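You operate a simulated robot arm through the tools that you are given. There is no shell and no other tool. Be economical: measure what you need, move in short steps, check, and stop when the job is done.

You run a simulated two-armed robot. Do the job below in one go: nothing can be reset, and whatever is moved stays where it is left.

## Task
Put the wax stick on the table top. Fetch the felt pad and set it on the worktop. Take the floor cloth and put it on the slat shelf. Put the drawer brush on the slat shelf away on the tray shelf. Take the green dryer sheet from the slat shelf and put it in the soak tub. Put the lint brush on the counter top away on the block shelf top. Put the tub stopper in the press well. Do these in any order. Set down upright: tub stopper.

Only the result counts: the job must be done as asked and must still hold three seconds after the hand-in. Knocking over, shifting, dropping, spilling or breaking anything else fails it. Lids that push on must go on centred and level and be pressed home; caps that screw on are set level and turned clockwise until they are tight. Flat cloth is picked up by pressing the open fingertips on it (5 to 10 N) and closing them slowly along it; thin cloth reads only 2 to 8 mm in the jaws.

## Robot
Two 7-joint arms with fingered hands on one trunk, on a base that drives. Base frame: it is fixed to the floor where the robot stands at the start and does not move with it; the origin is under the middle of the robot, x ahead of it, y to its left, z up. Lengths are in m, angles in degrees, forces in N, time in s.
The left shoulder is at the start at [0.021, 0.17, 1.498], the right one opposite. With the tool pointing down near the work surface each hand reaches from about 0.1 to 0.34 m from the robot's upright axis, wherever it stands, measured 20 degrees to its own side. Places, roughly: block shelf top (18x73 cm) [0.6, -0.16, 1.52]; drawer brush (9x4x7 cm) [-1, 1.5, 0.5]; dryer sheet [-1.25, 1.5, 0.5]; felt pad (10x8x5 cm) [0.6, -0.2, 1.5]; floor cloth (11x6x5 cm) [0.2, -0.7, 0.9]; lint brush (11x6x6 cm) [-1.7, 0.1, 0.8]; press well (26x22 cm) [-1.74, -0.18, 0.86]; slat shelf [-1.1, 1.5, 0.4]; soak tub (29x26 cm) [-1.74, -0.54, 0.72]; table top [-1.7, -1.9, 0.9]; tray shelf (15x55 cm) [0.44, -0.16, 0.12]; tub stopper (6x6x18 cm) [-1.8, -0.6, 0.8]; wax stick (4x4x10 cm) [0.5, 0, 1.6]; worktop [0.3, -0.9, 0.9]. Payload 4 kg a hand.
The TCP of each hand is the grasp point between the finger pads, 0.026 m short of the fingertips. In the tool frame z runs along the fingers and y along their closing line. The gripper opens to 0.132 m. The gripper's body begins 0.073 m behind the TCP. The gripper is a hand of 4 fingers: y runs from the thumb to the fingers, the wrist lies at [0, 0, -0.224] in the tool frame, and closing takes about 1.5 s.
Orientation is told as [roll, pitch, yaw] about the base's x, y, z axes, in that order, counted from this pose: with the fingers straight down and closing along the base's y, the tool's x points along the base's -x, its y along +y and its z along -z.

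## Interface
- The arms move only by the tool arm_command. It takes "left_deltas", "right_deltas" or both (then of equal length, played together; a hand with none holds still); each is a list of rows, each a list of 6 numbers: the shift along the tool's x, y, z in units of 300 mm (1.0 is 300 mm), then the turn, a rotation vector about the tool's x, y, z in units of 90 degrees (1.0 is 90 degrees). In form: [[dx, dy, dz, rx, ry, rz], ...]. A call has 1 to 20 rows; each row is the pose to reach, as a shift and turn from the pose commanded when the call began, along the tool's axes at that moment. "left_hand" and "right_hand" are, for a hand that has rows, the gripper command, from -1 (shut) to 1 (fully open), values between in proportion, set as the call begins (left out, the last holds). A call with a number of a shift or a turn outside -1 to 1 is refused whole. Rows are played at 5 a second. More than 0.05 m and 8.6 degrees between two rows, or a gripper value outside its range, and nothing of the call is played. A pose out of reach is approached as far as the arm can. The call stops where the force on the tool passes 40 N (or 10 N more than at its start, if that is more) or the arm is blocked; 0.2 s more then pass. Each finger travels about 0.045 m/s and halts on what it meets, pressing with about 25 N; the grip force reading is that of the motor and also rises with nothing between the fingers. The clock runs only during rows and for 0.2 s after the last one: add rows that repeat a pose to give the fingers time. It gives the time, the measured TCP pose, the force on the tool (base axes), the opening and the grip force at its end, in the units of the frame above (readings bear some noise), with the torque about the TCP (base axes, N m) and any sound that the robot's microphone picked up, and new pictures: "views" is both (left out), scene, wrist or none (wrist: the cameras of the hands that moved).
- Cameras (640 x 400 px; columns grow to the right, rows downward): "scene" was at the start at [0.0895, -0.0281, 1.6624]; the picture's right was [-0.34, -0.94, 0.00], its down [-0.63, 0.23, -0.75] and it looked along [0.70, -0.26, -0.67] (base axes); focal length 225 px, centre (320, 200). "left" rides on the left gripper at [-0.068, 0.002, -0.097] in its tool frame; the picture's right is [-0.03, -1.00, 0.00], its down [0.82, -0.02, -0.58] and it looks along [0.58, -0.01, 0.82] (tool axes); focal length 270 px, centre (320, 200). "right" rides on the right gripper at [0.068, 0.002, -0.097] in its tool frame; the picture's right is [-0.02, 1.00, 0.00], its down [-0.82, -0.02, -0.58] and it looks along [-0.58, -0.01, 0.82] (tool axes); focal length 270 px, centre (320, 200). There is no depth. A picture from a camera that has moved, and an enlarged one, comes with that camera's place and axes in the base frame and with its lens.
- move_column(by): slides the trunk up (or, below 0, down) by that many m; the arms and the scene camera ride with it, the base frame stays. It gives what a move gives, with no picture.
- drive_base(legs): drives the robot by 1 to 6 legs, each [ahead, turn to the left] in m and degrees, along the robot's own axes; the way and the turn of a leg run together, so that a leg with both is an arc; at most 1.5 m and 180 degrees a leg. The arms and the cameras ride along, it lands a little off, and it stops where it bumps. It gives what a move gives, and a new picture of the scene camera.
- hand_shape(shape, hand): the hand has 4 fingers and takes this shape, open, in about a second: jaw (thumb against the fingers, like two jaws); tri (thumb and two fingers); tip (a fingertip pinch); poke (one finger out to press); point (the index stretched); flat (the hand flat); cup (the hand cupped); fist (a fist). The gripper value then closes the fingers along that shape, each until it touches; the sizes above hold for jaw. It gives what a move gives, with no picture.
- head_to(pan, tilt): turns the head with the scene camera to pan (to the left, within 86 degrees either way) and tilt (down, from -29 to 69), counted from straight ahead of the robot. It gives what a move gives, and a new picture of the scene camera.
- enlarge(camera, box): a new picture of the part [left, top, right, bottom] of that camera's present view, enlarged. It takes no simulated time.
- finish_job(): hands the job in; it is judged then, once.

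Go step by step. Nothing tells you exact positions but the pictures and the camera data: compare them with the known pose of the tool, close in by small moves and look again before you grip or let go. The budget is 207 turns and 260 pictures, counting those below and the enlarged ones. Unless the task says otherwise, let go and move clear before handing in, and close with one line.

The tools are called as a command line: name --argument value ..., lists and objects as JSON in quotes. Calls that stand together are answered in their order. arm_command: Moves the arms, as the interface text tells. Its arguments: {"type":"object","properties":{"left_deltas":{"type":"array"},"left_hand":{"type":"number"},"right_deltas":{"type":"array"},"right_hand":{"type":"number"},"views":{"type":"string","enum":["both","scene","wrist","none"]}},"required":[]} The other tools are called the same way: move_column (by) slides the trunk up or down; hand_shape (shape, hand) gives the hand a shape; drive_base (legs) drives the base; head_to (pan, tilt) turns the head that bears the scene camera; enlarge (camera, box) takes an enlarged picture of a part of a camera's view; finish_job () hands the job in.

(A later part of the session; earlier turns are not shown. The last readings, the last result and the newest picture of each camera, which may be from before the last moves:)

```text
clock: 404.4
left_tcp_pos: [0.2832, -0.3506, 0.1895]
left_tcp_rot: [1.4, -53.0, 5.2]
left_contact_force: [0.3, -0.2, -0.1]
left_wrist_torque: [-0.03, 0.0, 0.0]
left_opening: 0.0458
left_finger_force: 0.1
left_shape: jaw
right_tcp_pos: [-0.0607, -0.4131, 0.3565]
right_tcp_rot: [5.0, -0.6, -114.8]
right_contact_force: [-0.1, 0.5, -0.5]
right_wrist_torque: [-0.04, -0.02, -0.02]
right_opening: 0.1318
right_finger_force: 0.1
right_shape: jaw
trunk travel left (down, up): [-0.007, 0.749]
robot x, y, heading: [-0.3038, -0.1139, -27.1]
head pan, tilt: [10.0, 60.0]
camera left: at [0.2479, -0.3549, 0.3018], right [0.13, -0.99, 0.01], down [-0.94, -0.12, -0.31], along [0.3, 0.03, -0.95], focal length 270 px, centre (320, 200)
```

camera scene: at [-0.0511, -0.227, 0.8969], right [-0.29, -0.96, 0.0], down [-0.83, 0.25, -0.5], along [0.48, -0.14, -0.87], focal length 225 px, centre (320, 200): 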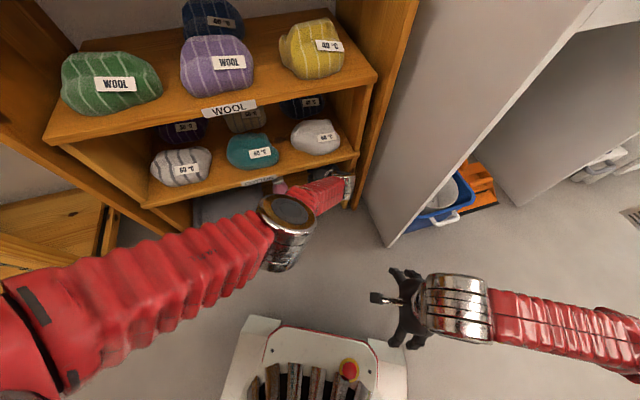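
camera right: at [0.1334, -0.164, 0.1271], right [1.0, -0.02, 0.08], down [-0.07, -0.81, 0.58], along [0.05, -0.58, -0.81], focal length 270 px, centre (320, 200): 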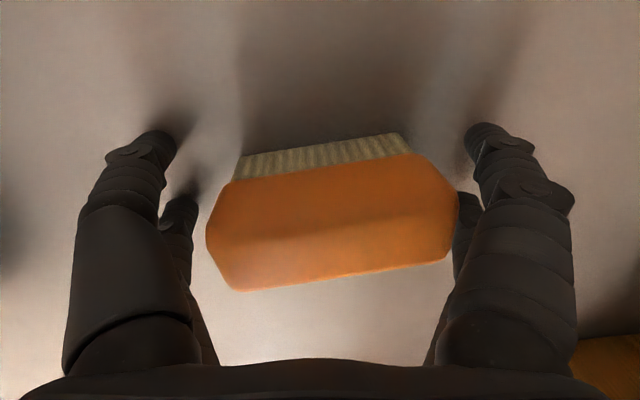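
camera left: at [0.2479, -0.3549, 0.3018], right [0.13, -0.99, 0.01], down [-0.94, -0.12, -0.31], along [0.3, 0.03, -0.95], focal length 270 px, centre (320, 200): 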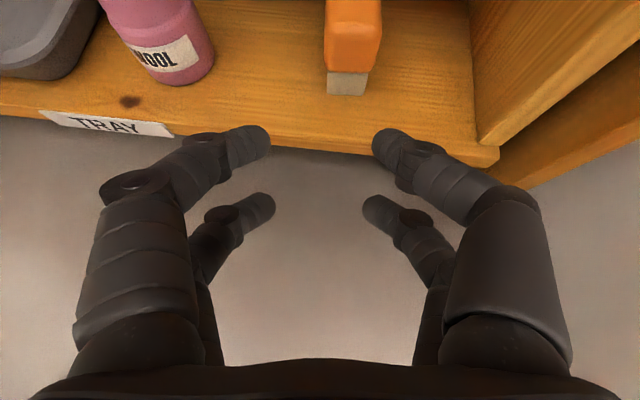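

The drawer brush is done. Next the green sheet: I fold the left arm back to a high pointing-down pose, turn the right hand to close sideways, and drive to the slat shelf (saving pictures).

arm_command --left_deltas '[[-0.02, 0.01, -0.14, 0, 0, 0], [-0.04, 0.03, -0.28, 0, 0, 0], [-0.06, 0.04, -0.42, 0, 0, 0], [-0.08, 0.05, -0.56, 0, 0, 0], [-0.1, 0.07, -0.7, 0, 0, 0], [-0.127, 0.083, -0.85, 0, 0, 0]]' --views "none"

move_column --by 0.35

arm_command --left_deltas '[[-0.01, 0, -0.08, 0, 0.055, 0], [-0.02, 0, -0.16, 0, 0.11, 0], [-0.03, 0, -0.24, 0, 0.165, 0], [-0.04, 0, -0.32, 0, 0.22, 0], [-0.06, 0, -0.4, 0, 0.275, 0], [-0.07, 0, -0.48, 0, 0.33, 0], [-0.08, 0, -0.56, 0, 0.385, 0], [-0.1, 0, -0.64, 0, 0.44, 0], [-0.11, 0, -0.72, 0, 0.495, 0], [-0.12, 0, -0.8, 0, 0.55, 0], [-0.127, 0, -0.87, 0, 0.59, 0]]' --right_deltas '[[0, 0, -0.03, 0, 0, 0.09], [0, 0, -0.06, 0, 0, 0.18], [0, 0, -0.09, 0, 0, 0.27], [0, 0, -0.12, 0, 0, 0.36], [0, 0, -0.15, 0, 0, 0.45], [0, 0, -0.18, 0, 0, 0.54], [0, 0, -0.21, 0, 0, 0.63], [0, 0, -0.24, 0, 0, 0.72], [0, 0, -0.27, 0, 0, 0.81], [0, 0, -0.3, 0, 0, 0.9], [0, 0, -0.3, 0, 0, 0.97]]' --views "none"

drive_base --legs '[[-1.0, 0], [0, 38]]'

```text
clock: 405.5
left_tcp_pos: [0.1728, -0.3451, 0.3046]
left_tcp_rot: [2.6, -53.8, 5.2]
left_contact_force: [-1.1, -0.6, 0.0]
left_wrist_torque: [0.0, -0.01, 0.0]
left_opening: 0.046
left_finger_force: 0.0
left_shape: jaw
right_tcp_pos: [-0.0651, -0.4146, 0.3582]
right_tcp_rot: [4.7, -1.4, -114.9]
right_contact_force: [-7.0, -7.3, 2.6]
right_wrist_torque: [0.56, -0.57, -0.11]
right_opening: 0.1319
right_finger_force: 0.1
right_shape: jaw
trunk travel left (down, up): [-0.007, 0.749]
robot x, y, heading: [-0.3044, -0.1104, -26.8]
head pan, tilt: [10.0, 60.0]
stopped in row 5 (right hand): the force on the tool passed its limit at 66 N (the readings are from after the stop); the commanded pose is now the measured one
```

```text
clock: 408.9
left_tcp_pos: [0.1736, -0.3437, 0.6545]
left_tcp_rot: [2.6, -53.7, 5.3]
left_contact_force: [0.2, -0.3, 0.5]
left_wrist_torque: [0.02, -0.02, 0.02]
left_opening: 0.0463
left_finger_force: 0.1
left_shape: jaw
right_tcp_pos: [-0.0655, -0.4139, 0.7061]
right_tcp_rot: [4.4, -1.1, -114.6]
right_contact_force: [-31.6, -11.2, 6.9]
right_wrist_torque: [1.29, -3.44, 1.73]
right_opening: 0.1317
right_finger_force: 0.2
right_shape: jaw
trunk travel left (down, up): [-0.357, 0.399]
robot x, y, heading: [-0.2998, -0.1133, -27.0]
head pan, tilt: [10.0, 60.0]
```

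```text
clock: 409.2
left_tcp_pos: [0.1725, -0.3413, 0.6557]
left_tcp_rot: [2.8, -53.1, 5.2]
left_contact_force: [-0.1, 0.3, 1.2]
left_wrist_torque: [-0.03, 0.01, 0.01]
left_opening: 0.0461
left_finger_force: 0.0
left_shape: jaw
right_tcp_pos: [-0.065, -0.4115, 0.7113]
right_tcp_rot: [4.6, -0.6, -115.9]
right_contact_force: [-2.3, -1.9, 1.5]
right_wrist_torque: [0.25, -0.26, 0.05]
right_opening: 0.1318
right_finger_force: 0.0
right_shape: jaw
trunk travel left (down, up): [-0.357, 0.399]
robot x, y, heading: [-0.3025, -0.1125, -27.0]
head pan, tilt: [10.0, 60.0]
stopped in row 1 (right hand): the force on the tool passed its limit at 59 N (the readings are from after the stop); the commanded pose is now the measured one
```

```text
clock: 416.7
left_tcp_pos: [-0.6867, 0.4445, 0.6578]
left_tcp_rot: [2.7, -53.0, 44.2]
left_contact_force: [-0.4, -0.3, -0.2]
left_wrist_torque: [0.03, -0.01, 0.0]
left_opening: 0.0463
left_finger_force: 0.1
left_shape: jaw
right_tcp_pos: [-0.8288, 0.2408, 0.7111]
right_tcp_rot: [4.5, -0.9, -77.1]
right_contact_force: [0.2, -1.5, 1.5]
right_wrist_torque: [0.19, -0.03, 0.0]
right_opening: 0.1318
right_finger_force: 0.1
right_shape: jaw
trunk travel left (down, up): [-0.357, 0.399]
robot x, y, heading: [-1.1945, 0.2889, 11.0]
head pan, tilt: [10.0, 60.0]
stopped in leg 2: the robot was blocked; the commanded pose is now the measured one
camera scene: at [-1.0813, 0.3225, 1.268], right [0.36, -0.93, 0.0], down [-0.81, -0.31, -0.5], along [0.46, 0.18, -0.87], focal length 225 px, centre (320, 200)
```

scene: 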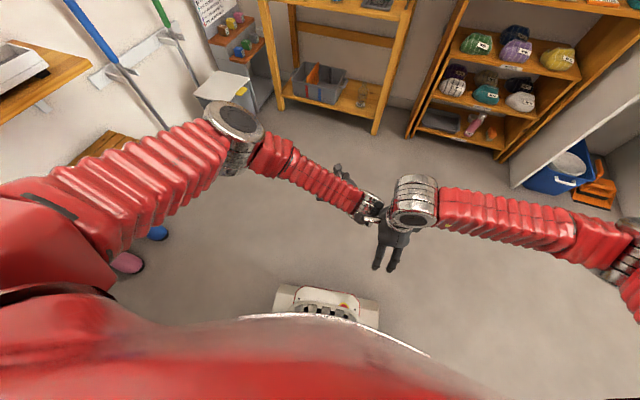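

The two hands had touched each other. I separate them sideways first, then do the re-orientation.

arm_command --left_deltas '[[0, 0.12, 0, 0, 0, 0], [0, 0.24, 0, 0, 0, 0], [0, 0.36, 0, 0, 0, 0], [0, 0.48, 0, 0, 0, 0]]' --right_deltas '[[-0.1, 0, 0, 0, 0, 0], [-0.2, 0, 0, 0, 0, 0], [-0.3, 0, 0, 0, 0, 0], [-0.4, 0, 0, 0, 0, 0]]' --views "none"

arm_command --left_deltas '[[-0.01, 0, -0.08, 0, 0.055, 0], [-0.02, 0, -0.16, 0, 0.11, 0], [-0.03, 0, -0.24, 0, 0.165, 0], [-0.04, 0, -0.32, 0, 0.22, 0], [-0.06, 0, -0.4, 0, 0.275, 0], [-0.07, 0, -0.48, 0, 0.33, 0], [-0.08, 0, -0.56, 0, 0.385, 0], [-0.1, 0, -0.64, 0, 0.44, 0], [-0.11, 0, -0.72, 0, 0.495, 0], [-0.12, 0, -0.8, 0, 0.55, 0], [-0.127, 0, -0.87, 0, 0.59, 0]]' --right_deltas '[[0, 0, 0, 0, 0, 0.09], [0, 0, 0, 0, 0, 0.18], [0, 0, 0, 0, 0, 0.27], [0, 0, 0, 0, 0, 0.36], [0, 0, 0, 0, 0, 0.45], [0, 0, 0, 0, 0, 0.54], [0, 0, 0, 0, 0, 0.63], [0, 0, 0, 0, 0, 0.72], [0, 0, 0, 0, 0, 0.81], [0, 0, 0, 0, 0, 0.9], [0, 0, 0, 0, 0, 0.97]]' --views "scene"

```text
clock: 417.7
left_tcp_pos: [-0.7933, 0.5465, 0.6611]
left_tcp_rot: [2.7, -53.1, 44.2]
left_contact_force: [0.4, -0.1, 0.1]
left_wrist_torque: [0.02, 0.03, -0.03]
left_opening: 0.0462
left_finger_force: 0.0
left_shape: jaw
right_tcp_pos: [-0.8025, 0.1233, 0.7129]
right_tcp_rot: [4.5, -0.8, -76.9]
right_contact_force: [-0.4, -0.2, 0.0]
right_wrist_torque: [-0.03, 0.01, -0.01]
right_opening: 0.1319
right_finger_force: 0.2
right_shape: jaw
trunk travel left (down, up): [-0.357, 0.399]
robot x, y, heading: [-1.1906, 0.287, 11.4]
head pan, tilt: [10.0, 60.0]
```

```text
clock: 420.1
left_tcp_pos: [-0.9165, 0.4064, 0.8488]
left_tcp_rot: [1.7, -0.1, 46.3]
left_contact_force: [-0.4, 0.1, 0.7]
left_wrist_torque: [-0.03, -0.02, -0.01]
left_opening: 0.0462
left_finger_force: 0.0
left_shape: jaw
right_tcp_pos: [-0.8021, 0.1247, 0.7138]
right_tcp_rot: [1.0, 4.5, -164.4]
right_contact_force: [-0.4, -0.4, 0.3]
right_wrist_torque: [-0.04, 0.01, 0.02]
right_opening: 0.1321
right_finger_force: 0.1
right_shape: jaw
trunk travel left (down, up): [-0.357, 0.399]
robot x, y, heading: [-1.1925, 0.2881, 11.2]
head pan, tilt: [10.0, 60.0]
camera scene: at [-1.0821, 0.3225, 1.268], right [0.36, -0.93, 0.0], down [-0.81, -0.31, -0.5], along [0.47, 0.18, -0.87], focal length 225 px, centre (320, 200)
```

scene: 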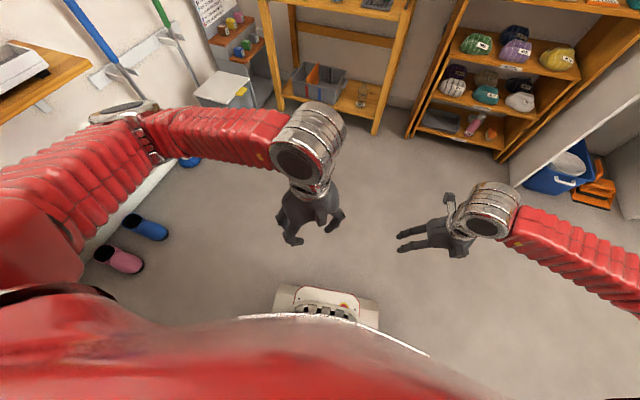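

move_column --by 0.3

drive_base --legs '[[0, 38]]'

drive_base --legs '[[0, 38], [0.25, 0]]'

```text
clock: 423.1
left_tcp_pos: [-0.9155, 0.4064, 1.1489]
left_tcp_rot: [1.6, 0.1, 46.4]
left_contact_force: [0.5, -0.8, -0.4]
left_wrist_torque: [0.0, 0.02, 0.02]
left_opening: 0.046
left_finger_force: 0.1
left_shape: jaw
right_tcp_pos: [-0.803, 0.1247, 1.0128]
right_tcp_rot: [1.0, 4.5, -164.3]
right_contact_force: [-0.5, 0.7, -0.4]
right_wrist_torque: [0.0, -0.01, -0.02]
right_opening: 0.1319
right_finger_force: 0.0
right_shape: jaw
trunk travel left (down, up): [-0.657, 0.099]
robot x, y, heading: [-1.1926, 0.2887, 11.3]
head pan, tilt: [10.0, 60.0]
```

```text
clock: 425.5
left_tcp_pos: [-1.0461, 0.552, 1.1481]
left_tcp_rot: [1.7, 0.1, 84.3]
left_contact_force: [0.0, -1.1, -0.3]
left_wrist_torque: [-0.01, -0.01, 0.01]
left_opening: 0.0461
left_finger_force: 0.0
left_shape: jaw
right_tcp_pos: [-0.7831, 0.399, 1.0131]
right_tcp_rot: [1.0, 4.6, -126.4]
right_contact_force: [0.1, -0.2, 0.6]
right_wrist_torque: [0.0, -0.02, -0.02]
right_opening: 0.132
right_finger_force: 0.1
right_shape: jaw
trunk travel left (down, up): [-0.657, 0.099]
robot x, y, heading: [-1.1628, 0.2692, 49.0]
head pan, tilt: [10.0, 60.0]
camera scene: at [-1.1255, 0.3348, 1.5698], right [0.86, -0.52, 0.0], down [-0.45, -0.74, -0.5], along [0.26, 0.43, -0.87], focal length 225 px, centre (320, 200)
```

scene: 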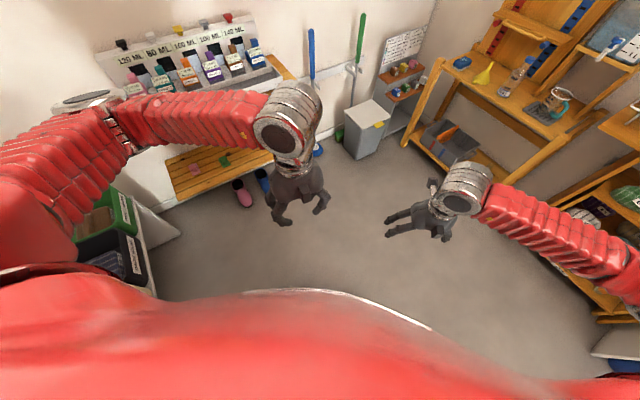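

```text
clock: 429.3
left_tcp_pos: [-1.2297, 0.8237, 1.1485]
left_tcp_rot: [1.8, 0.0, 121.7]
left_contact_force: [-0.6, -0.1, 0.1]
left_wrist_torque: [-0.03, -0.01, 0.01]
left_opening: 0.0464
left_finger_force: 0.1
left_shape: jaw
right_tcp_pos: [-0.9275, 0.8618, 1.0138]
right_tcp_rot: [1.1, 4.5, -88.8]
right_contact_force: [0.0, -0.1, -0.5]
right_wrist_torque: [-0.07, -0.03, -0.03]
right_opening: 0.132
right_finger_force: 0.0
right_shape: jaw
trunk travel left (down, up): [-0.657, 0.099]
robot x, y, heading: [-1.1324, 0.5222, 86.1]
head pan, tilt: [10.0, 60.0]
camera scene: at [-1.14, 0.6019, 1.5697], right [0.99, 0.11, 0.0], down [0.09, -0.86, -0.5], along [-0.05, 0.5, -0.87], focal length 225 px, centre (320, 200)
```

scene: 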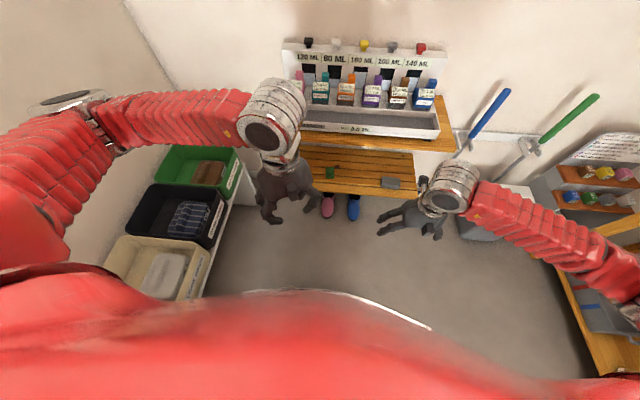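

arm_command --left_deltas '[[0.05, 0, -0.13, 0, 0, 0], [0.1, 0, -0.26, 0, 0, 0], [0.15, 0, -0.39, 0, 0, 0], [0.2, 0, -0.52, 0, 0, 0], [0.25, 0, -0.65, 0, 0, 0], [0.25, 0, -0.8, 0, 0, 0]]' --views "none"

drive_base --legs '[[0.31, 0]]'

move_column --by -0.36

```text
clock: 430.7
left_tcp_pos: [-1.1847, 0.7626, 1.3881]
left_tcp_rot: [1.7, -0.1, 121.8]
left_contact_force: [-0.5, 0.3, 0.2]
left_wrist_torque: [-0.03, -0.04, -0.01]
left_opening: 0.0461
left_finger_force: 0.1
left_shape: jaw
right_tcp_pos: [-0.9271, 0.8606, 1.014]
right_tcp_rot: [1.0, 4.5, -88.9]
right_contact_force: [-0.4, 0.2, 0.0]
right_wrist_torque: [0.0, -0.01, -0.03]
right_opening: 0.1322
right_finger_force: 0.1
right_shape: jaw
trunk travel left (down, up): [-0.657, 0.099]
robot x, y, heading: [-1.1321, 0.5196, 86.4]
head pan, tilt: [10.0, 60.0]
```

```text
clock: 432.9
left_tcp_pos: [-1.1621, 1.0777, 1.3876]
left_tcp_rot: [1.7, -0.1, 121.6]
left_contact_force: [0.1, -0.2, 0.6]
left_wrist_torque: [-0.06, 0.0, -0.04]
left_opening: 0.0462
left_finger_force: 0.0
left_shape: jaw
right_tcp_pos: [-0.9045, 1.1749, 1.0133]
right_tcp_rot: [1.0, 4.6, -89.1]
right_contact_force: [-0.5, -0.1, 0.8]
right_wrist_torque: [-0.01, -0.01, -0.01]
right_opening: 0.1319
right_finger_force: 0.1
right_shape: jaw
trunk travel left (down, up): [-0.657, 0.099]
robot x, y, heading: [-1.1126, 0.8377, 86.1]
head pan, tilt: [10.0, 60.0]
camera scene: at [-1.1173, 0.9151, 1.5697], right [0.99, 0.1, 0.0], down [0.09, -0.86, -0.5], along [-0.05, 0.5, -0.87], focal length 225 px, centre (320, 200)
```

scene: 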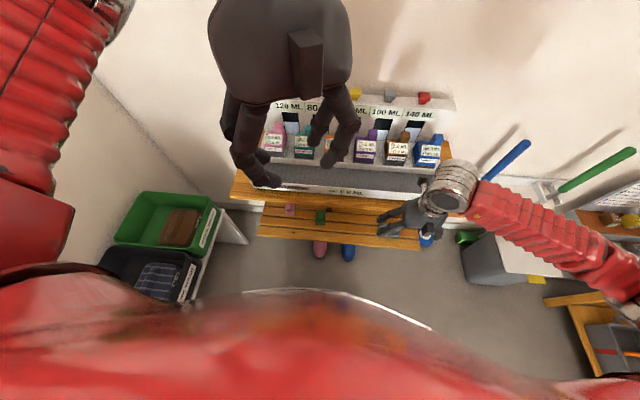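

```text
clock: 436.4
left_tcp_pos: [-1.1628, 1.0776, 1.0286]
left_tcp_rot: [1.7, -0.1, 121.5]
left_contact_force: [0.1, -1.1, -0.6]
left_wrist_torque: [0.01, -0.01, 0.0]
left_opening: 0.0459
left_finger_force: 0.0
left_shape: jaw
right_tcp_pos: [-0.9044, 1.1738, 0.6543]
right_tcp_rot: [1.0, 4.6, -89.1]
right_contact_force: [0.5, 0.1, -0.5]
right_wrist_torque: [0.02, -0.04, 0.0]
right_opening: 0.1319
right_finger_force: 0.1
right_shape: jaw
trunk travel left (down, up): [-0.297, 0.459]
robot x, y, heading: [-1.1098, 0.8334, 86.1]
head pan, tilt: [10.0, 60.0]
```

arm_command --right_deltas '[[0.05, -0.12, 0.05, 0, 0.02, 0], [0.11, -0.25, 0.1, 0, 0.045, 0], [0.17, -0.38, 0.15, 0, 0.07, 0], [0.23, -0.51, 0.2, 0, 0.09, 0], [0.29, -0.64, 0.25, 0, 0.115, 0], [0.34, -0.76, 0.3, 0, 0.14, 0], [0.395, -0.88, 0.347, 0, 0.16, 0]]' --right_hand 0.5 --views "none"

arm_command --right_deltas '[[0.12, 0, 0.045, 0, 0, 0], [0.24, 0, 0.09, 0, 0, 0], [0.36, 0, 0.135, 0, 0, 0], [0.43, 0, 0.16, 0, 0, 0]]' --views "wrist"

```text
clock: 438.0
left_tcp_pos: [-1.1626, 1.0774, 1.0287]
left_tcp_rot: [1.7, 0.0, 121.6]
left_contact_force: [0.7, -0.9, 0.7]
left_wrist_torque: [0.0, 0.04, -0.01]
left_opening: 0.0461
left_finger_force: 0.1
left_shape: jaw
right_tcp_pos: [-1.1687, 1.298, 0.5559]
right_tcp_rot: [1.0, 19.1, -88.9]
right_contact_force: [0.7, 0.7, 0.3]
right_wrist_torque: [0.01, 0.0, -0.02]
right_opening: 0.0994
right_finger_force: 0.0
right_shape: jaw
trunk travel left (down, up): [-0.297, 0.459]
robot x, y, heading: [-1.1127, 0.8378, 86.1]
head pan, tilt: [10.0, 60.0]
```

```text
clock: 439.0
left_tcp_pos: [-1.1612, 1.0762, 1.0277]
left_tcp_rot: [1.7, -0.3, 121.5]
left_contact_force: [-0.4, 0.2, 0.1]
left_wrist_torque: [-0.02, 0.02, 0.0]
left_opening: 0.0462
left_finger_force: 0.2
left_shape: jaw
right_tcp_pos: [-1.1702, 1.4305, 0.5484]
right_tcp_rot: [1.1, 18.7, -88.8]
right_contact_force: [0.1, -0.3, 0.8]
right_wrist_torque: [-0.02, -0.05, -0.02]
right_opening: 0.0993
right_finger_force: 0.0
right_shape: jaw
trunk travel left (down, up): [-0.297, 0.459]
robot x, y, heading: [-1.1137, 0.8388, 85.9]
head pan, tilt: [10.0, 60.0]
camera right: at [-1.1703, 1.4633, 0.6623], right [1.0, -0.01, 0.01], down [-0.01, -0.96, 0.29], along [0.01, -0.29, -0.96], focal length 270 px, centre (320, 200)
```

right: 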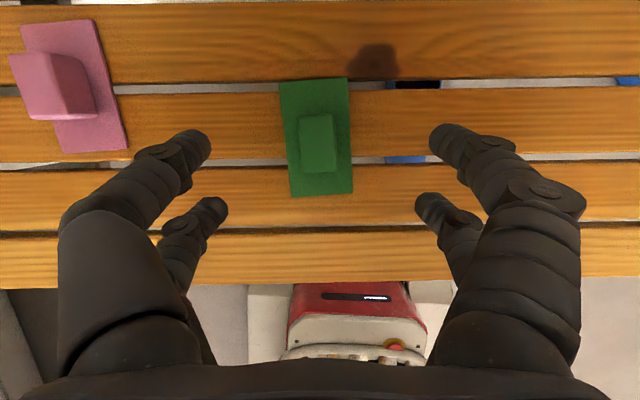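

The green sheet has a raised grip 27 mm wide, right ahead. I go down on it.

arm_command --right_deltas '[[-0.008, 0, 0.06, 0, 0, 0], [-0.017, 0, 0.12, 0, 0, 0], [-0.026, 0, 0.18, 0, 0, 0], [-0.034, 0, 0.22, 0, 0, 0], [-0.037, 0, 0.237, 0, 0, 0]]' --right_hand 0.2 --views "none"

arm_command --right_deltas '[[0, 0, 0, 0, 0, 0], [0, 0, 0, 0, 0, 0], [0, 0, 0, 0, 0, 0], [0, 0, 0, 0, 0, 0], [0, 0, 0, 0, 0, 0], [0, 0, 0, 0, 0, 0]]' --right_hand -1 --views "wrist"

```text
clock: 440.4
left_tcp_pos: [-1.1627, 1.0773, 1.0283]
left_tcp_rot: [1.7, -0.1, 121.6]
left_contact_force: [0.7, -0.5, -0.2]
left_wrist_torque: [0.01, -0.02, 0.0]
left_opening: 0.0458
left_finger_force: 0.1
left_shape: jaw
right_tcp_pos: [-1.1176, 1.4595, 0.4823]
right_tcp_rot: [3.3, 19.0, -90.8]
right_contact_force: [-0.3, 0.3, -0.6]
right_wrist_torque: [0.0, -0.02, 0.03]
right_opening: 0.0793
right_finger_force: 0.0
right_shape: jaw
right hand out of reach, approached as far as the arm can: row 4, 5
trunk travel left (down, up): [-0.297, 0.459]
robot x, y, heading: [-1.1122, 0.8351, 85.9]
head pan, tilt: [10.0, 60.0]
stopped in row 5 (right hand): the arm was blocked; the commanded pose is now the measured one
```

```text
clock: 441.8
left_tcp_pos: [-1.1614, 1.0767, 1.0294]
left_tcp_rot: [1.6, -0.1, 121.6]
left_contact_force: [-1.0, 0.3, 0.7]
left_wrist_torque: [0.0, 0.01, -0.01]
left_opening: 0.0464
left_finger_force: 0.1
left_shape: jaw
right_tcp_pos: [-1.1204, 1.4574, 0.483]
right_tcp_rot: [3.4, 19.0, -90.9]
right_contact_force: [1.1, 1.1, 3.1]
right_wrist_torque: [-0.11, 0.0, 0.07]
right_opening: 0.0082
right_finger_force: 24.6
right_shape: jaw
trunk travel left (down, up): [-0.297, 0.459]
robot x, y, heading: [-1.1072, 0.8327, 85.6]
head pan, tilt: [10.0, 60.0]
camera right: at [-1.1223, 1.4898, 0.5969], right [1.0, -0.06, 0.05], down [-0.07, -0.96, 0.28], along [0.03, -0.28, -0.96], focal length 270 px, centre (320, 200)
```

right: 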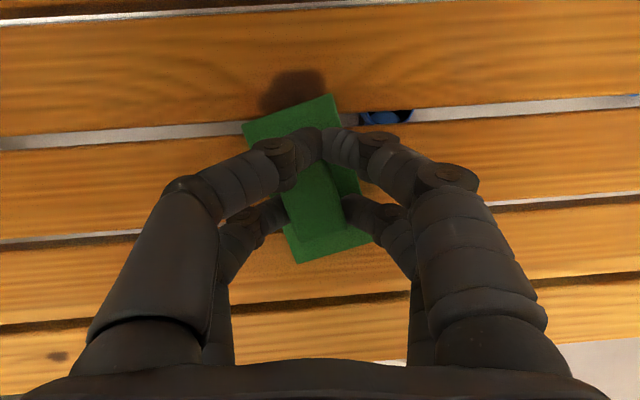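

arm_command --right_deltas '[[0.01, 0, -0.04, 0, 0, 0], [0.025, 0, -0.08, 0, 0, 0], [0.04, 0, -0.13, 0, 0, 0], [0.04, 0, -0.13, 0, 0, 0]]' --views "wrist"

```text
clock: 442.8
left_tcp_pos: [-1.1632, 1.0786, 1.0283]
left_tcp_rot: [1.7, -0.1, 121.6]
left_contact_force: [-0.2, -0.4, 0.0]
left_wrist_torque: [-0.02, -0.03, -0.04]
left_opening: 0.0462
left_finger_force: 0.0
left_shape: jaw
right_tcp_pos: [-1.1258, 1.4549, 0.5246]
right_tcp_rot: [2.9, 18.9, -90.7]
right_contact_force: [-0.3, -0.1, -0.5]
right_wrist_torque: [0.01, 0.02, 0.0]
right_opening: 0.0086
right_finger_force: 25.1
right_shape: jaw
trunk travel left (down, up): [-0.297, 0.459]
robot x, y, heading: [-1.1092, 0.8335, 85.9]
head pan, tilt: [10.0, 60.0]
camera right: at [-1.1293, 1.4872, 0.6387], right [1.0, -0.05, 0.04], down [-0.06, -0.96, 0.28], along [0.02, -0.28, -0.96], focal length 270 px, centre (320, 200)
```

right: 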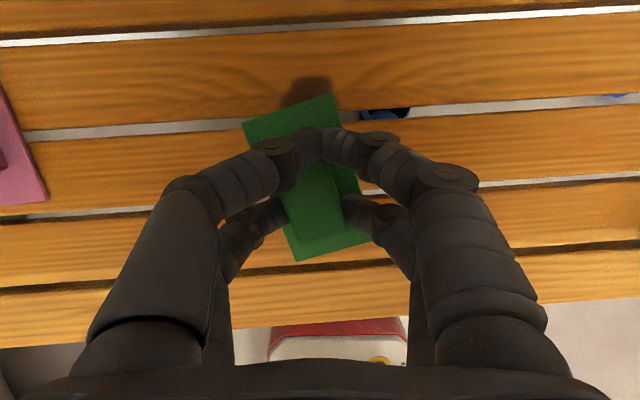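

The sheet is lifted. I retreat from the shelf, raise the trunk and reverse towards the tub.

arm_command --right_deltas '[[-0.13, 0, -0.05, 0, 0, 0], [-0.26, 0, -0.1, 0, 0, 0], [-0.39, 0, -0.16, 0, 0, 0], [-0.52, 0, -0.21, 0, 0, 0], [-0.65, 0, -0.26, 0, 0, 0], [-0.78, 0, -0.31, 0, 0, 0], [-0.92, 0, -0.37, 0, 0, 0]]' --views "none"

drive_base --legs '[[-0.3, 0], [0, 4]]'

move_column --by 0.4

drive_base --legs '[[-1.15, 0], [0, 36]]'

```text
clock: 444.4
left_tcp_pos: [-1.1631, 1.077, 1.0295]
left_tcp_rot: [1.7, -0.1, 121.6]
left_contact_force: [0.2, -0.5, -0.7]
left_wrist_torque: [-0.02, 0.01, 0.02]
left_opening: 0.046
left_finger_force: 0.0
left_shape: jaw
right_tcp_pos: [-1.1363, 1.1556, 0.5411]
right_tcp_rot: [3.0, 18.9, -90.8]
right_contact_force: [-0.5, 0.2, -0.6]
right_wrist_torque: [-0.02, 0.0, -0.03]
right_opening: 0.0081
right_finger_force: 25.3
right_shape: jaw
trunk travel left (down, up): [-0.297, 0.459]
robot x, y, heading: [-1.1109, 0.8319, 85.9]
head pan, tilt: [10.0, 60.0]
```

```text
clock: 446.9
left_tcp_pos: [-1.2011, 0.7717, 1.0283]
left_tcp_rot: [1.7, 0.0, 125.7]
left_contact_force: [0.6, -1.5, 0.1]
left_wrist_torque: [-0.03, 0.01, -0.01]
left_opening: 0.0459
left_finger_force: 0.2
left_shape: jaw
right_tcp_pos: [-1.1789, 0.8524, 0.5419]
right_tcp_rot: [3.1, 18.9, -86.6]
right_contact_force: [0.0, -0.2, -0.2]
right_wrist_torque: [-0.02, 0.02, 0.02]
right_opening: 0.008
right_finger_force: 25.2
right_shape: jaw
trunk travel left (down, up): [-0.297, 0.459]
robot x, y, heading: [-1.1299, 0.5292, 90.2]
head pan, tilt: [10.0, 60.0]
camera scene: at [-1.1398, 0.6676, 1.2068], right [0.98, 0.18, 0.0], down [0.15, -0.85, -0.5], along [-0.09, 0.49, -0.87], focal length 225 px, centre (320, 200)
```

scene: 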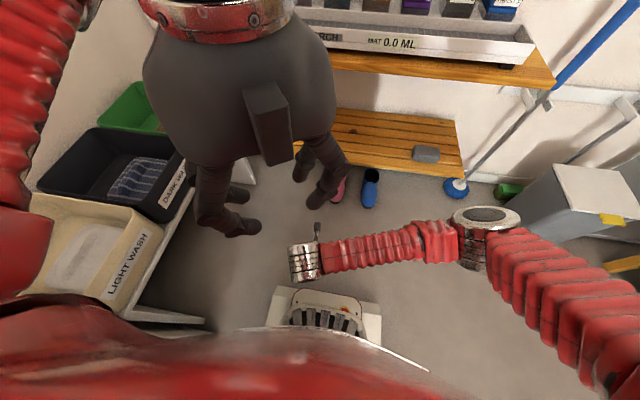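

```text
clock: 450.8
left_tcp_pos: [-1.2009, 0.7708, 1.4292]
left_tcp_rot: [1.7, -0.1, 125.7]
left_contact_force: [-0.3, -0.2, 0.0]
left_wrist_torque: [-0.04, -0.01, 0.0]
left_opening: 0.0462
left_finger_force: 0.1
left_shape: jaw
right_tcp_pos: [-1.1802, 0.8529, 0.9419]
right_tcp_rot: [2.9, 19.0, -86.6]
right_contact_force: [0.6, -0.9, 0.0]
right_wrist_torque: [-0.01, -0.01, 0.01]
right_opening: 0.0082
right_finger_force: 24.8
right_shape: jaw
trunk travel left (down, up): [-0.697, 0.059]
robot x, y, heading: [-1.1273, 0.5344, 90.0]
head pan, tilt: [10.0, 60.0]
```

```text
clock: 458.6
left_tcp_pos: [-1.3151, -0.4715, 1.4293]
left_tcp_rot: [1.7, 0.0, 163.1]
left_contact_force: [-0.2, 0.8, 0.6]
left_wrist_torque: [0.02, 0.0, 0.01]
left_opening: 0.0465
left_finger_force: 0.1
left_shape: jaw
right_tcp_pos: [-1.3479, -0.3962, 0.9412]
right_tcp_rot: [3.0, 18.9, -49.2]
right_contact_force: [0.2, -0.8, 0.1]
right_wrist_torque: [0.01, 0.01, 0.03]
right_opening: 0.0081
right_finger_force: 25.0
right_shape: jaw
trunk travel left (down, up): [-0.697, 0.059]
robot x, y, heading: [-1.0854, -0.5997, 127.5]
head pan, tilt: [10.0, 60.0]
camera scene: at [-1.1428, -0.5414, 1.6097], right [0.68, 0.74, 0.0], down [0.64, -0.59, -0.5], along [-0.37, 0.34, -0.87], focal length 225 px, centre (320, 200)
```

scene: 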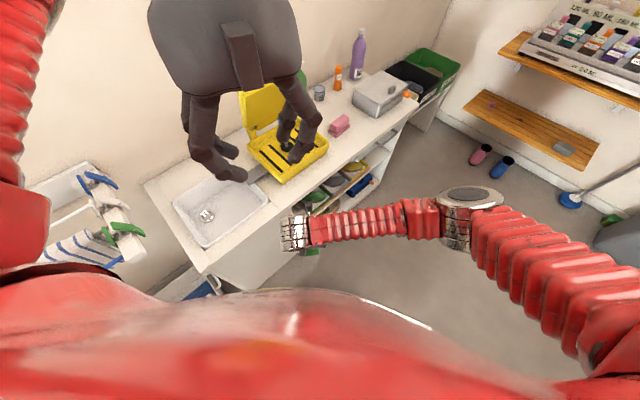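

drive_base --legs '[[0, 37]]'

drive_base --legs '[[0, 14], [0.12, 0]]'

arm_command --right_deltas '[[0.1, 0.1, 0.02, 0, 0, 0], [0.2, 0.2, 0.04, 0, 0, 0], [0.3, 0.3, 0.06, 0, 0, 0], [0.4, 0.4, 0.08, 0, 0, 0], [0.5, 0.48, 0.1, 0, 0, 0]]' --views "wrist"

```text
clock: 461.0
left_tcp_pos: [-1.3475, -0.6356, 1.4299]
left_tcp_rot: [1.8, -0.1, -159.5]
left_contact_force: [-0.4, 0.1, 0.0]
left_wrist_torque: [-0.01, 0.01, 0.0]
left_opening: 0.0461
left_finger_force: 0.1
left_shape: jaw
right_tcp_pos: [-1.4198, -0.5954, 0.9443]
right_tcp_rot: [3.0, 18.9, -11.9]
right_contact_force: [-0.1, 0.1, -0.3]
right_wrist_torque: [0.03, -0.02, -0.01]
right_opening: 0.0079
right_finger_force: 25.2
right_shape: jaw
trunk travel left (down, up): [-0.697, 0.059]
robot x, y, heading: [-1.082, -0.5658, 164.6]
head pan, tilt: [10.0, 60.0]
camera scene: at [-1.1586, -0.5535, 1.6098], right [0.09, 1.0, 0.0], down [0.86, -0.08, -0.5], along [-0.5, 0.05, -0.87], focal length 225 px, centre (320, 200)
```

scene: 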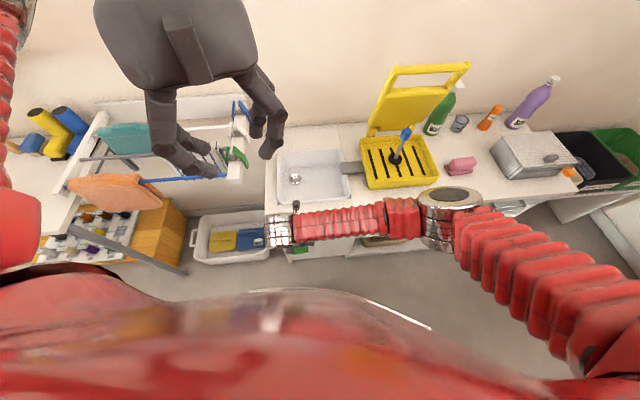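

```text
clock: 463.2
left_tcp_pos: [-1.4439, -0.6957, 1.4294]
left_tcp_rot: [1.6, -0.1, -145.7]
left_contact_force: [0.1, 0.1, 0.0]
left_wrist_torque: [0.0, 0.01, -0.01]
left_opening: 0.0463
left_finger_force: 0.0
left_shape: jaw
right_tcp_pos: [-1.525, -0.6741, 0.9426]
right_tcp_rot: [3.0, 19.0, 2.0]
right_contact_force: [0.7, -0.7, -1.3]
right_wrist_torque: [0.0, 0.01, 0.01]
right_opening: 0.0081
right_finger_force: 24.9
right_shape: jaw
trunk travel left (down, up): [-0.697, 0.059]
robot x, y, heading: [-1.2039, -0.5536, 178.4]
head pan, tilt: [10.0, 60.0]
camera scene: at [-1.2798, -0.5662, 1.6098], right [-0.15, 0.99, 0.0], down [0.86, 0.13, -0.5], along [-0.49, -0.07, -0.87], focal length 225 px, centre (320, 200)
```

scene: 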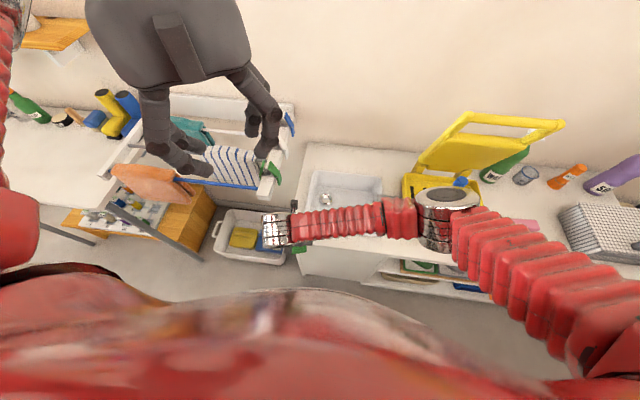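

```text
clock: 464.4
left_tcp_pos: [-1.4451, -0.694, 1.4314]
left_tcp_rot: [1.7, -0.2, -145.8]
left_contact_force: [-0.7, 0.0, 0.6]
left_wrist_torque: [-0.03, 0.02, -0.02]
left_opening: 0.0461
left_finger_force: 0.1
left_shape: jaw
right_tcp_pos: [-1.6811, -0.5313, 0.9731]
right_tcp_rot: [3.0, 19.0, 2.1]
right_contact_force: [0.0, 0.2, -0.1]
right_wrist_torque: [0.02, -0.03, 0.04]
right_opening: 0.008
right_finger_force: 25.2
right_shape: jaw
trunk travel left (down, up): [-0.697, 0.059]
robot x, y, heading: [-1.2055, -0.5566, 178.4]
head pan, tilt: [10.0, 60.0]
camera right: at [-1.713, -0.537, 1.0858], right [0.0, 1.0, 0.04], down [0.96, -0.01, 0.28], along [0.28, 0.04, -0.96], focal length 270 px, centre (320, 200)
```

right: 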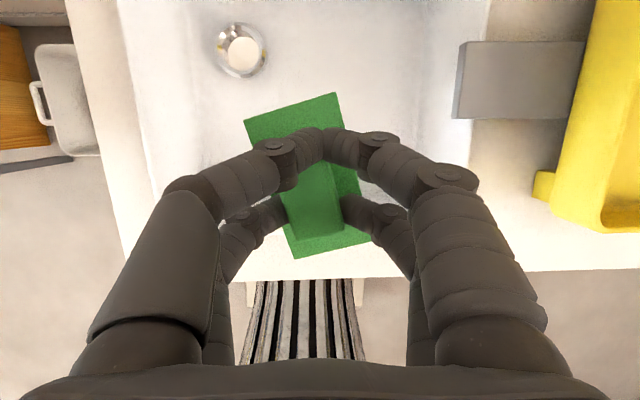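

The sheet hangs over the tub. I check where the right elbow is relative to the stopper before lowering.

head_to --pan -15 --tilt 45

```text
clock: 465.3
left_tcp_pos: [-1.4455, -0.6944, 1.4307]
left_tcp_rot: [1.7, -0.1, -145.8]
left_contact_force: [-0.3, 0.0, -0.4]
left_wrist_torque: [-0.01, 0.02, 0.01]
left_opening: 0.0463
left_finger_force: 0.0
left_shape: jaw
right_tcp_pos: [-1.6784, -0.5321, 0.9727]
right_tcp_rot: [3.0, 19.0, 2.1]
right_contact_force: [0.0, 0.0, 0.5]
right_wrist_torque: [0.01, -0.01, -0.01]
right_opening: 0.0083
right_finger_force: 25.5
right_shape: jaw
trunk travel left (down, up): [-0.697, 0.059]
robot x, y, heading: [-1.2029, -0.5561, 178.3]
head pan, tilt: [-15.0, 45.0]
camera scene: at [-1.2935, -0.5312, 1.6292], right [0.28, 0.96, 0.0], down [0.68, -0.2, -0.71], along [-0.68, 0.2, -0.71], focal length 225 px, centre (320, 200)
```

scene: 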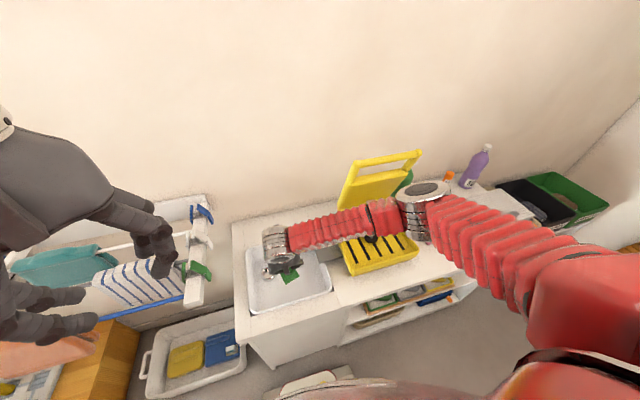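

The forearm is well above and in front of the stopper. I lower the sheet into the tub and release.

arm_command --right_deltas '[[-0.03, 0, 0.09, 0, 0, 0], [-0.06, 0, 0.18, 0, 0, 0], [-0.09, 0, 0.27, 0, 0, 0], [-0.12, 0, 0.36, 0, 0, 0], [-0.13, 0, 0.4, 0, 0, 0]]' --views "none"

arm_command --right_deltas '[[0, 0, 0, 0, 0, 0], [0, 0, 0, 0, 0, 0], [0, 0, 0, 0, 0, 0], [0, 0, 0, 0, 0, 0], [0, 0, 0, 0, 0, 0], [0, 0, 0, 0, 0, 0]]' --right_hand 0.7 --views "wrist"

```text
clock: 466.5
left_tcp_pos: [-1.4449, -0.6956, 1.4312]
left_tcp_rot: [1.6, -0.2, -145.7]
left_contact_force: [-0.1, -0.4, 0.9]
left_wrist_torque: [-0.02, 0.04, 0.01]
left_opening: 0.0461
left_finger_force: 0.0
left_shape: jaw
right_tcp_pos: [-1.6824, -0.5255, 0.8443]
right_tcp_rot: [3.1, 19.0, 2.1]
right_contact_force: [-0.2, -0.5, -0.2]
right_wrist_torque: [0.0, 0.01, 0.03]
right_opening: 0.008
right_finger_force: 24.9
right_shape: jaw
trunk travel left (down, up): [-0.697, 0.059]
robot x, y, heading: [-1.2018, -0.5561, 178.3]
head pan, tilt: [-15.0, 45.0]
```

```text
clock: 467.9
left_tcp_pos: [-1.4451, -0.6943, 1.4313]
left_tcp_rot: [1.7, -0.1, -145.7]
left_contact_force: [-0.5, 0.8, 0.4]
left_wrist_torque: [-0.01, 0.0, 0.01]
left_opening: 0.0464
left_finger_force: 0.0
left_shape: jaw
right_tcp_pos: [-1.6813, -0.5256, 0.8448]
right_tcp_rot: [3.0, 19.0, 2.1]
right_contact_force: [0.1, -0.5, -0.8]
right_wrist_torque: [0.01, 0.02, -0.01]
right_opening: 0.1119
right_finger_force: 0.1
right_shape: jaw
trunk travel left (down, up): [-0.697, 0.059]
robot x, y, heading: [-1.2054, -0.5557, 178.3]
head pan, tilt: [-15.0, 45.0]
camera right: at [-1.7146, -0.5312, 0.9584], right [0.0, 1.0, 0.04], down [0.96, -0.02, 0.28], along [0.28, 0.04, -0.96], focal length 270 px, centre (320, 200)
```

right: 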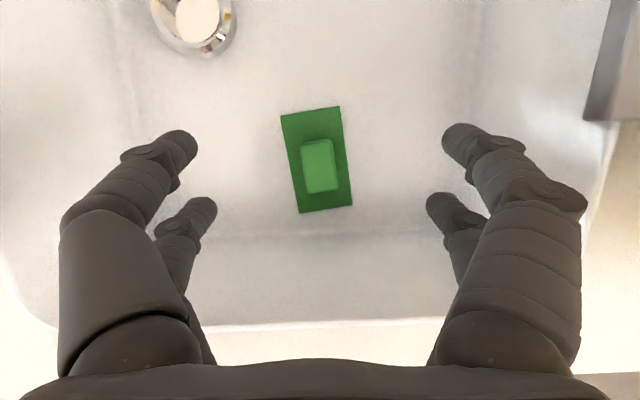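

The green sheet lies in the tub. I lift the right hand and move over towards the pink lint brush.

arm_command --right_deltas '[[0.04, 0, -0.13, 0, 0, 0], [0.08, 0, -0.26, 0, 0, 0], [0.12, 0, -0.39, 0, 0, 0], [0.16, 0, -0.52, 0, 0, 0], [0.2, 0, -0.65, 0, 0, 0], [0.25, 0, -0.8, 0, 0, 0]]' --views "none"

drive_base --legs '[[-0.25, 0], [0, -38]]'

drive_base --legs '[[0, -38], [0.66, 0]]'

```text
clock: 469.3
left_tcp_pos: [-1.446, -0.6946, 1.4307]
left_tcp_rot: [1.5, -0.1, -145.7]
left_contact_force: [0.1, 0.0, -0.1]
left_wrist_torque: [0.01, 0.03, 0.01]
left_opening: 0.046
left_finger_force: 0.0
left_shape: jaw
right_tcp_pos: [-1.6725, -0.5363, 1.0957]
right_tcp_rot: [2.9, 18.9, 2.1]
right_contact_force: [0.0, 0.4, 0.0]
right_wrist_torque: [0.02, 0.0, 0.01]
right_opening: 0.1118
right_finger_force: 0.1
right_shape: jaw
trunk travel left (down, up): [-0.697, 0.059]
robot x, y, heading: [-1.2053, -0.5554, 178.4]
head pan, tilt: [-15.0, 45.0]
```

```text
clock: 473.1
left_tcp_pos: [-1.2265, -0.5246, 1.4306]
left_tcp_rot: [1.6, -0.1, 176.7]
left_contact_force: [-0.1, 0.3, 0.2]
left_wrist_torque: [-0.02, 0.0, 0.02]
left_opening: 0.0463
left_finger_force: 0.1
left_shape: jaw
right_tcp_pos: [-1.3111, -0.262, 1.0946]
right_tcp_rot: [3.0, 18.9, -35.5]
right_contact_force: [0.2, 0.6, -0.4]
right_wrist_torque: [-0.02, -0.01, -0.03]
right_opening: 0.1122
right_finger_force: 0.0
right_shape: jaw
trunk travel left (down, up): [-0.697, 0.059]
robot x, y, heading: [-0.969, -0.5891, 141.0]
head pan, tilt: [-15.0, 45.0]
camera scene: at [-1.0294, -0.5155, 1.6292], right [0.81, 0.59, 0.0], down [0.42, -0.57, -0.71], along [-0.42, 0.57, -0.71], focal length 225 px, centre (320, 200)
```

scene: 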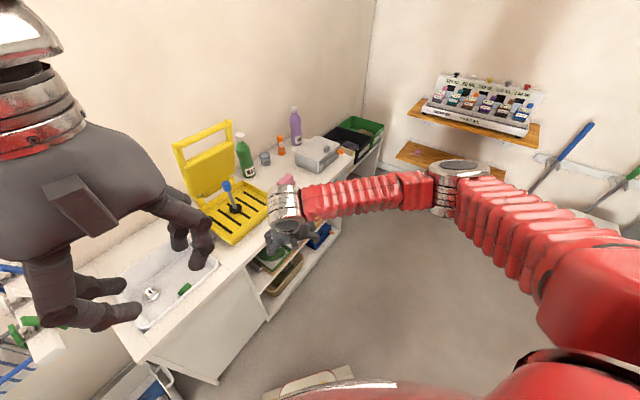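

```text
clock: 478.8
left_tcp_pos: [-1.2797, 0.2673, 1.4302]
left_tcp_rot: [1.7, -0.1, 138.5]
left_contact_force: [0.4, -0.3, -0.3]
left_wrist_torque: [0.01, -0.01, 0.03]
left_opening: 0.0463
left_finger_force: 0.0
left_shape: jaw
right_tcp_pos: [-1.1843, 0.5286, 1.0958]
right_tcp_rot: [3.1, 18.9, -73.8]
right_contact_force: [-0.9, 0.9, 0.8]
right_wrist_torque: [0.02, 0.02, 0.03]
right_opening: 0.1123
right_finger_force: 0.0
right_shape: jaw
trunk travel left (down, up): [-0.697, 0.059]
robot x, y, heading: [-1.1307, 0.0564, 103.3]
head pan, tilt: [-15.0, 45.0]
camera scene: at [-1.1278, 0.1513, 1.6292], right [1.0, -0.04, 0.0], down [-0.03, -0.71, -0.71], along [0.02, 0.71, -0.71], focal length 225 px, centre (320, 200)
```

scene: 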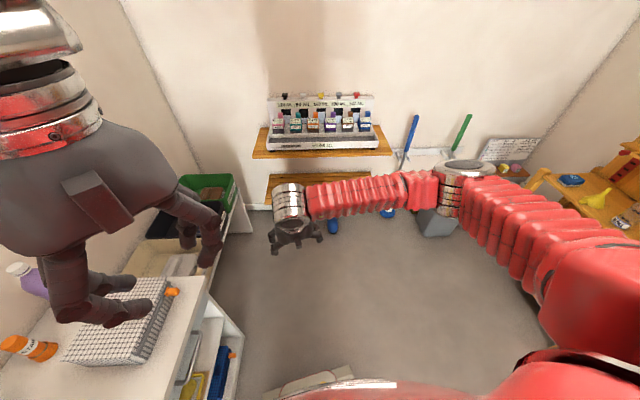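

arm_command --right_deltas '[[-0.08, 0.12, 0, 0, 0, 0], [-0.16, 0.24, 0, 0, 0, 0], [-0.24, 0.36, 0, 0, 0, 0], [-0.32, 0.48, 0, 0, 0, 0], [-0.4, 0.6, 0, 0, 0, 0], [-0.48, 0.7, 0, 0, 0, 0]]' --views "none"

drive_base --legs '[[0, 18], [-0.12, 0], [0, 18]]'

drive_base --legs '[[0, 22]]'

```text
clock: 480.2
left_tcp_pos: [-1.2799, 0.2656, 1.4324]
left_tcp_rot: [1.7, -0.1, 138.5]
left_contact_force: [1.1, -0.3, -0.6]
left_wrist_torque: [0.01, -0.02, 0.0]
left_opening: 0.0463
left_finger_force: 0.1
left_shape: jaw
right_tcp_pos: [-0.9456, 0.4523, 1.0586]
right_tcp_rot: [3.0, 19.0, -73.7]
right_contact_force: [0.3, -0.6, -0.2]
right_wrist_torque: [-0.01, 0.0, 0.04]
right_opening: 0.1123
right_finger_force: 0.0
right_shape: jaw
trunk travel left (down, up): [-0.697, 0.059]
robot x, y, heading: [-1.1276, 0.0599, 103.1]
head pan, tilt: [-15.0, 45.0]
```

```text
clock: 483.7
left_tcp_pos: [-1.3123, 0.0353, 1.431]
left_tcp_rot: [1.7, -0.1, 174.3]
left_contact_force: [0.2, -0.4, 0.3]
left_wrist_torque: [0.04, 0.01, 0.01]
left_opening: 0.0462
left_finger_force: 0.1
left_shape: jaw
right_tcp_pos: [-1.1509, 0.3835, 1.0593]
right_tcp_rot: [3.0, 19.0, -37.9]
right_contact_force: [-0.4, -0.3, 0.3]
right_wrist_torque: [-0.01, -0.03, 0.0]
right_opening: 0.1122
right_finger_force: 0.1
right_shape: jaw
trunk travel left (down, up): [-0.697, 0.059]
robot x, y, heading: [-1.0534, -0.027, 138.5]
head pan, tilt: [-15.0, 45.0]
camera scene: at [-1.1074, 0.0462, 1.6293], right [0.83, 0.56, 0.0], down [0.39, -0.59, -0.71], along [-0.39, 0.59, -0.71], focal length 225 px, centre (320, 200)
```

scene: 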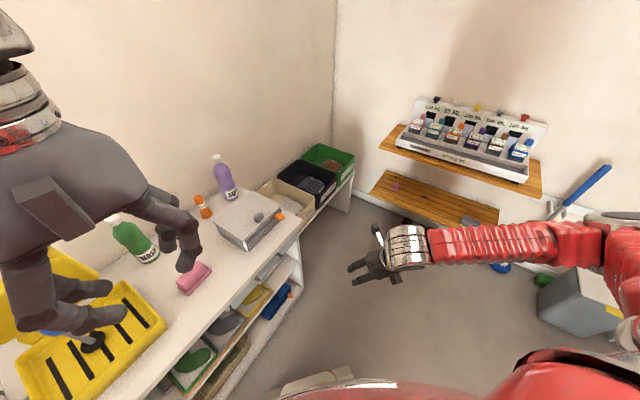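

```text
clock: 485.4
left_tcp_pos: [-1.3228, -0.0666, 1.4306]
left_tcp_rot: [1.8, 0.0, -163.3]
left_contact_force: [0.6, 0.3, -0.2]
left_wrist_torque: [0.01, -0.02, 0.01]
left_opening: 0.0461
left_finger_force: 0.1
left_shape: jaw
right_tcp_pos: [-1.3052, 0.3164, 1.058]
right_tcp_rot: [3.0, 18.9, -15.5]
right_contact_force: [0.1, -0.6, 0.0]
right_wrist_torque: [-0.01, -0.02, 0.01]
right_opening: 0.1123
right_finger_force: 0.0
right_shape: jaw
trunk travel left (down, up): [-0.697, 0.059]
robot x, y, heading: [-1.0545, -0.0081, 161.0]
head pan, tilt: [-15.0, 45.0]
camera scene: at [-1.1315, 0.039, 1.6292], right [0.56, 0.83, 0.0], down [0.59, -0.39, -0.71], along [-0.59, 0.39, -0.71], focal length 225 px, centre (320, 200)
```

scene: 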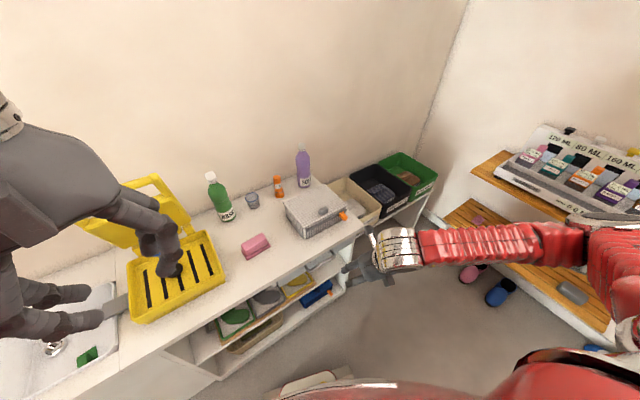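

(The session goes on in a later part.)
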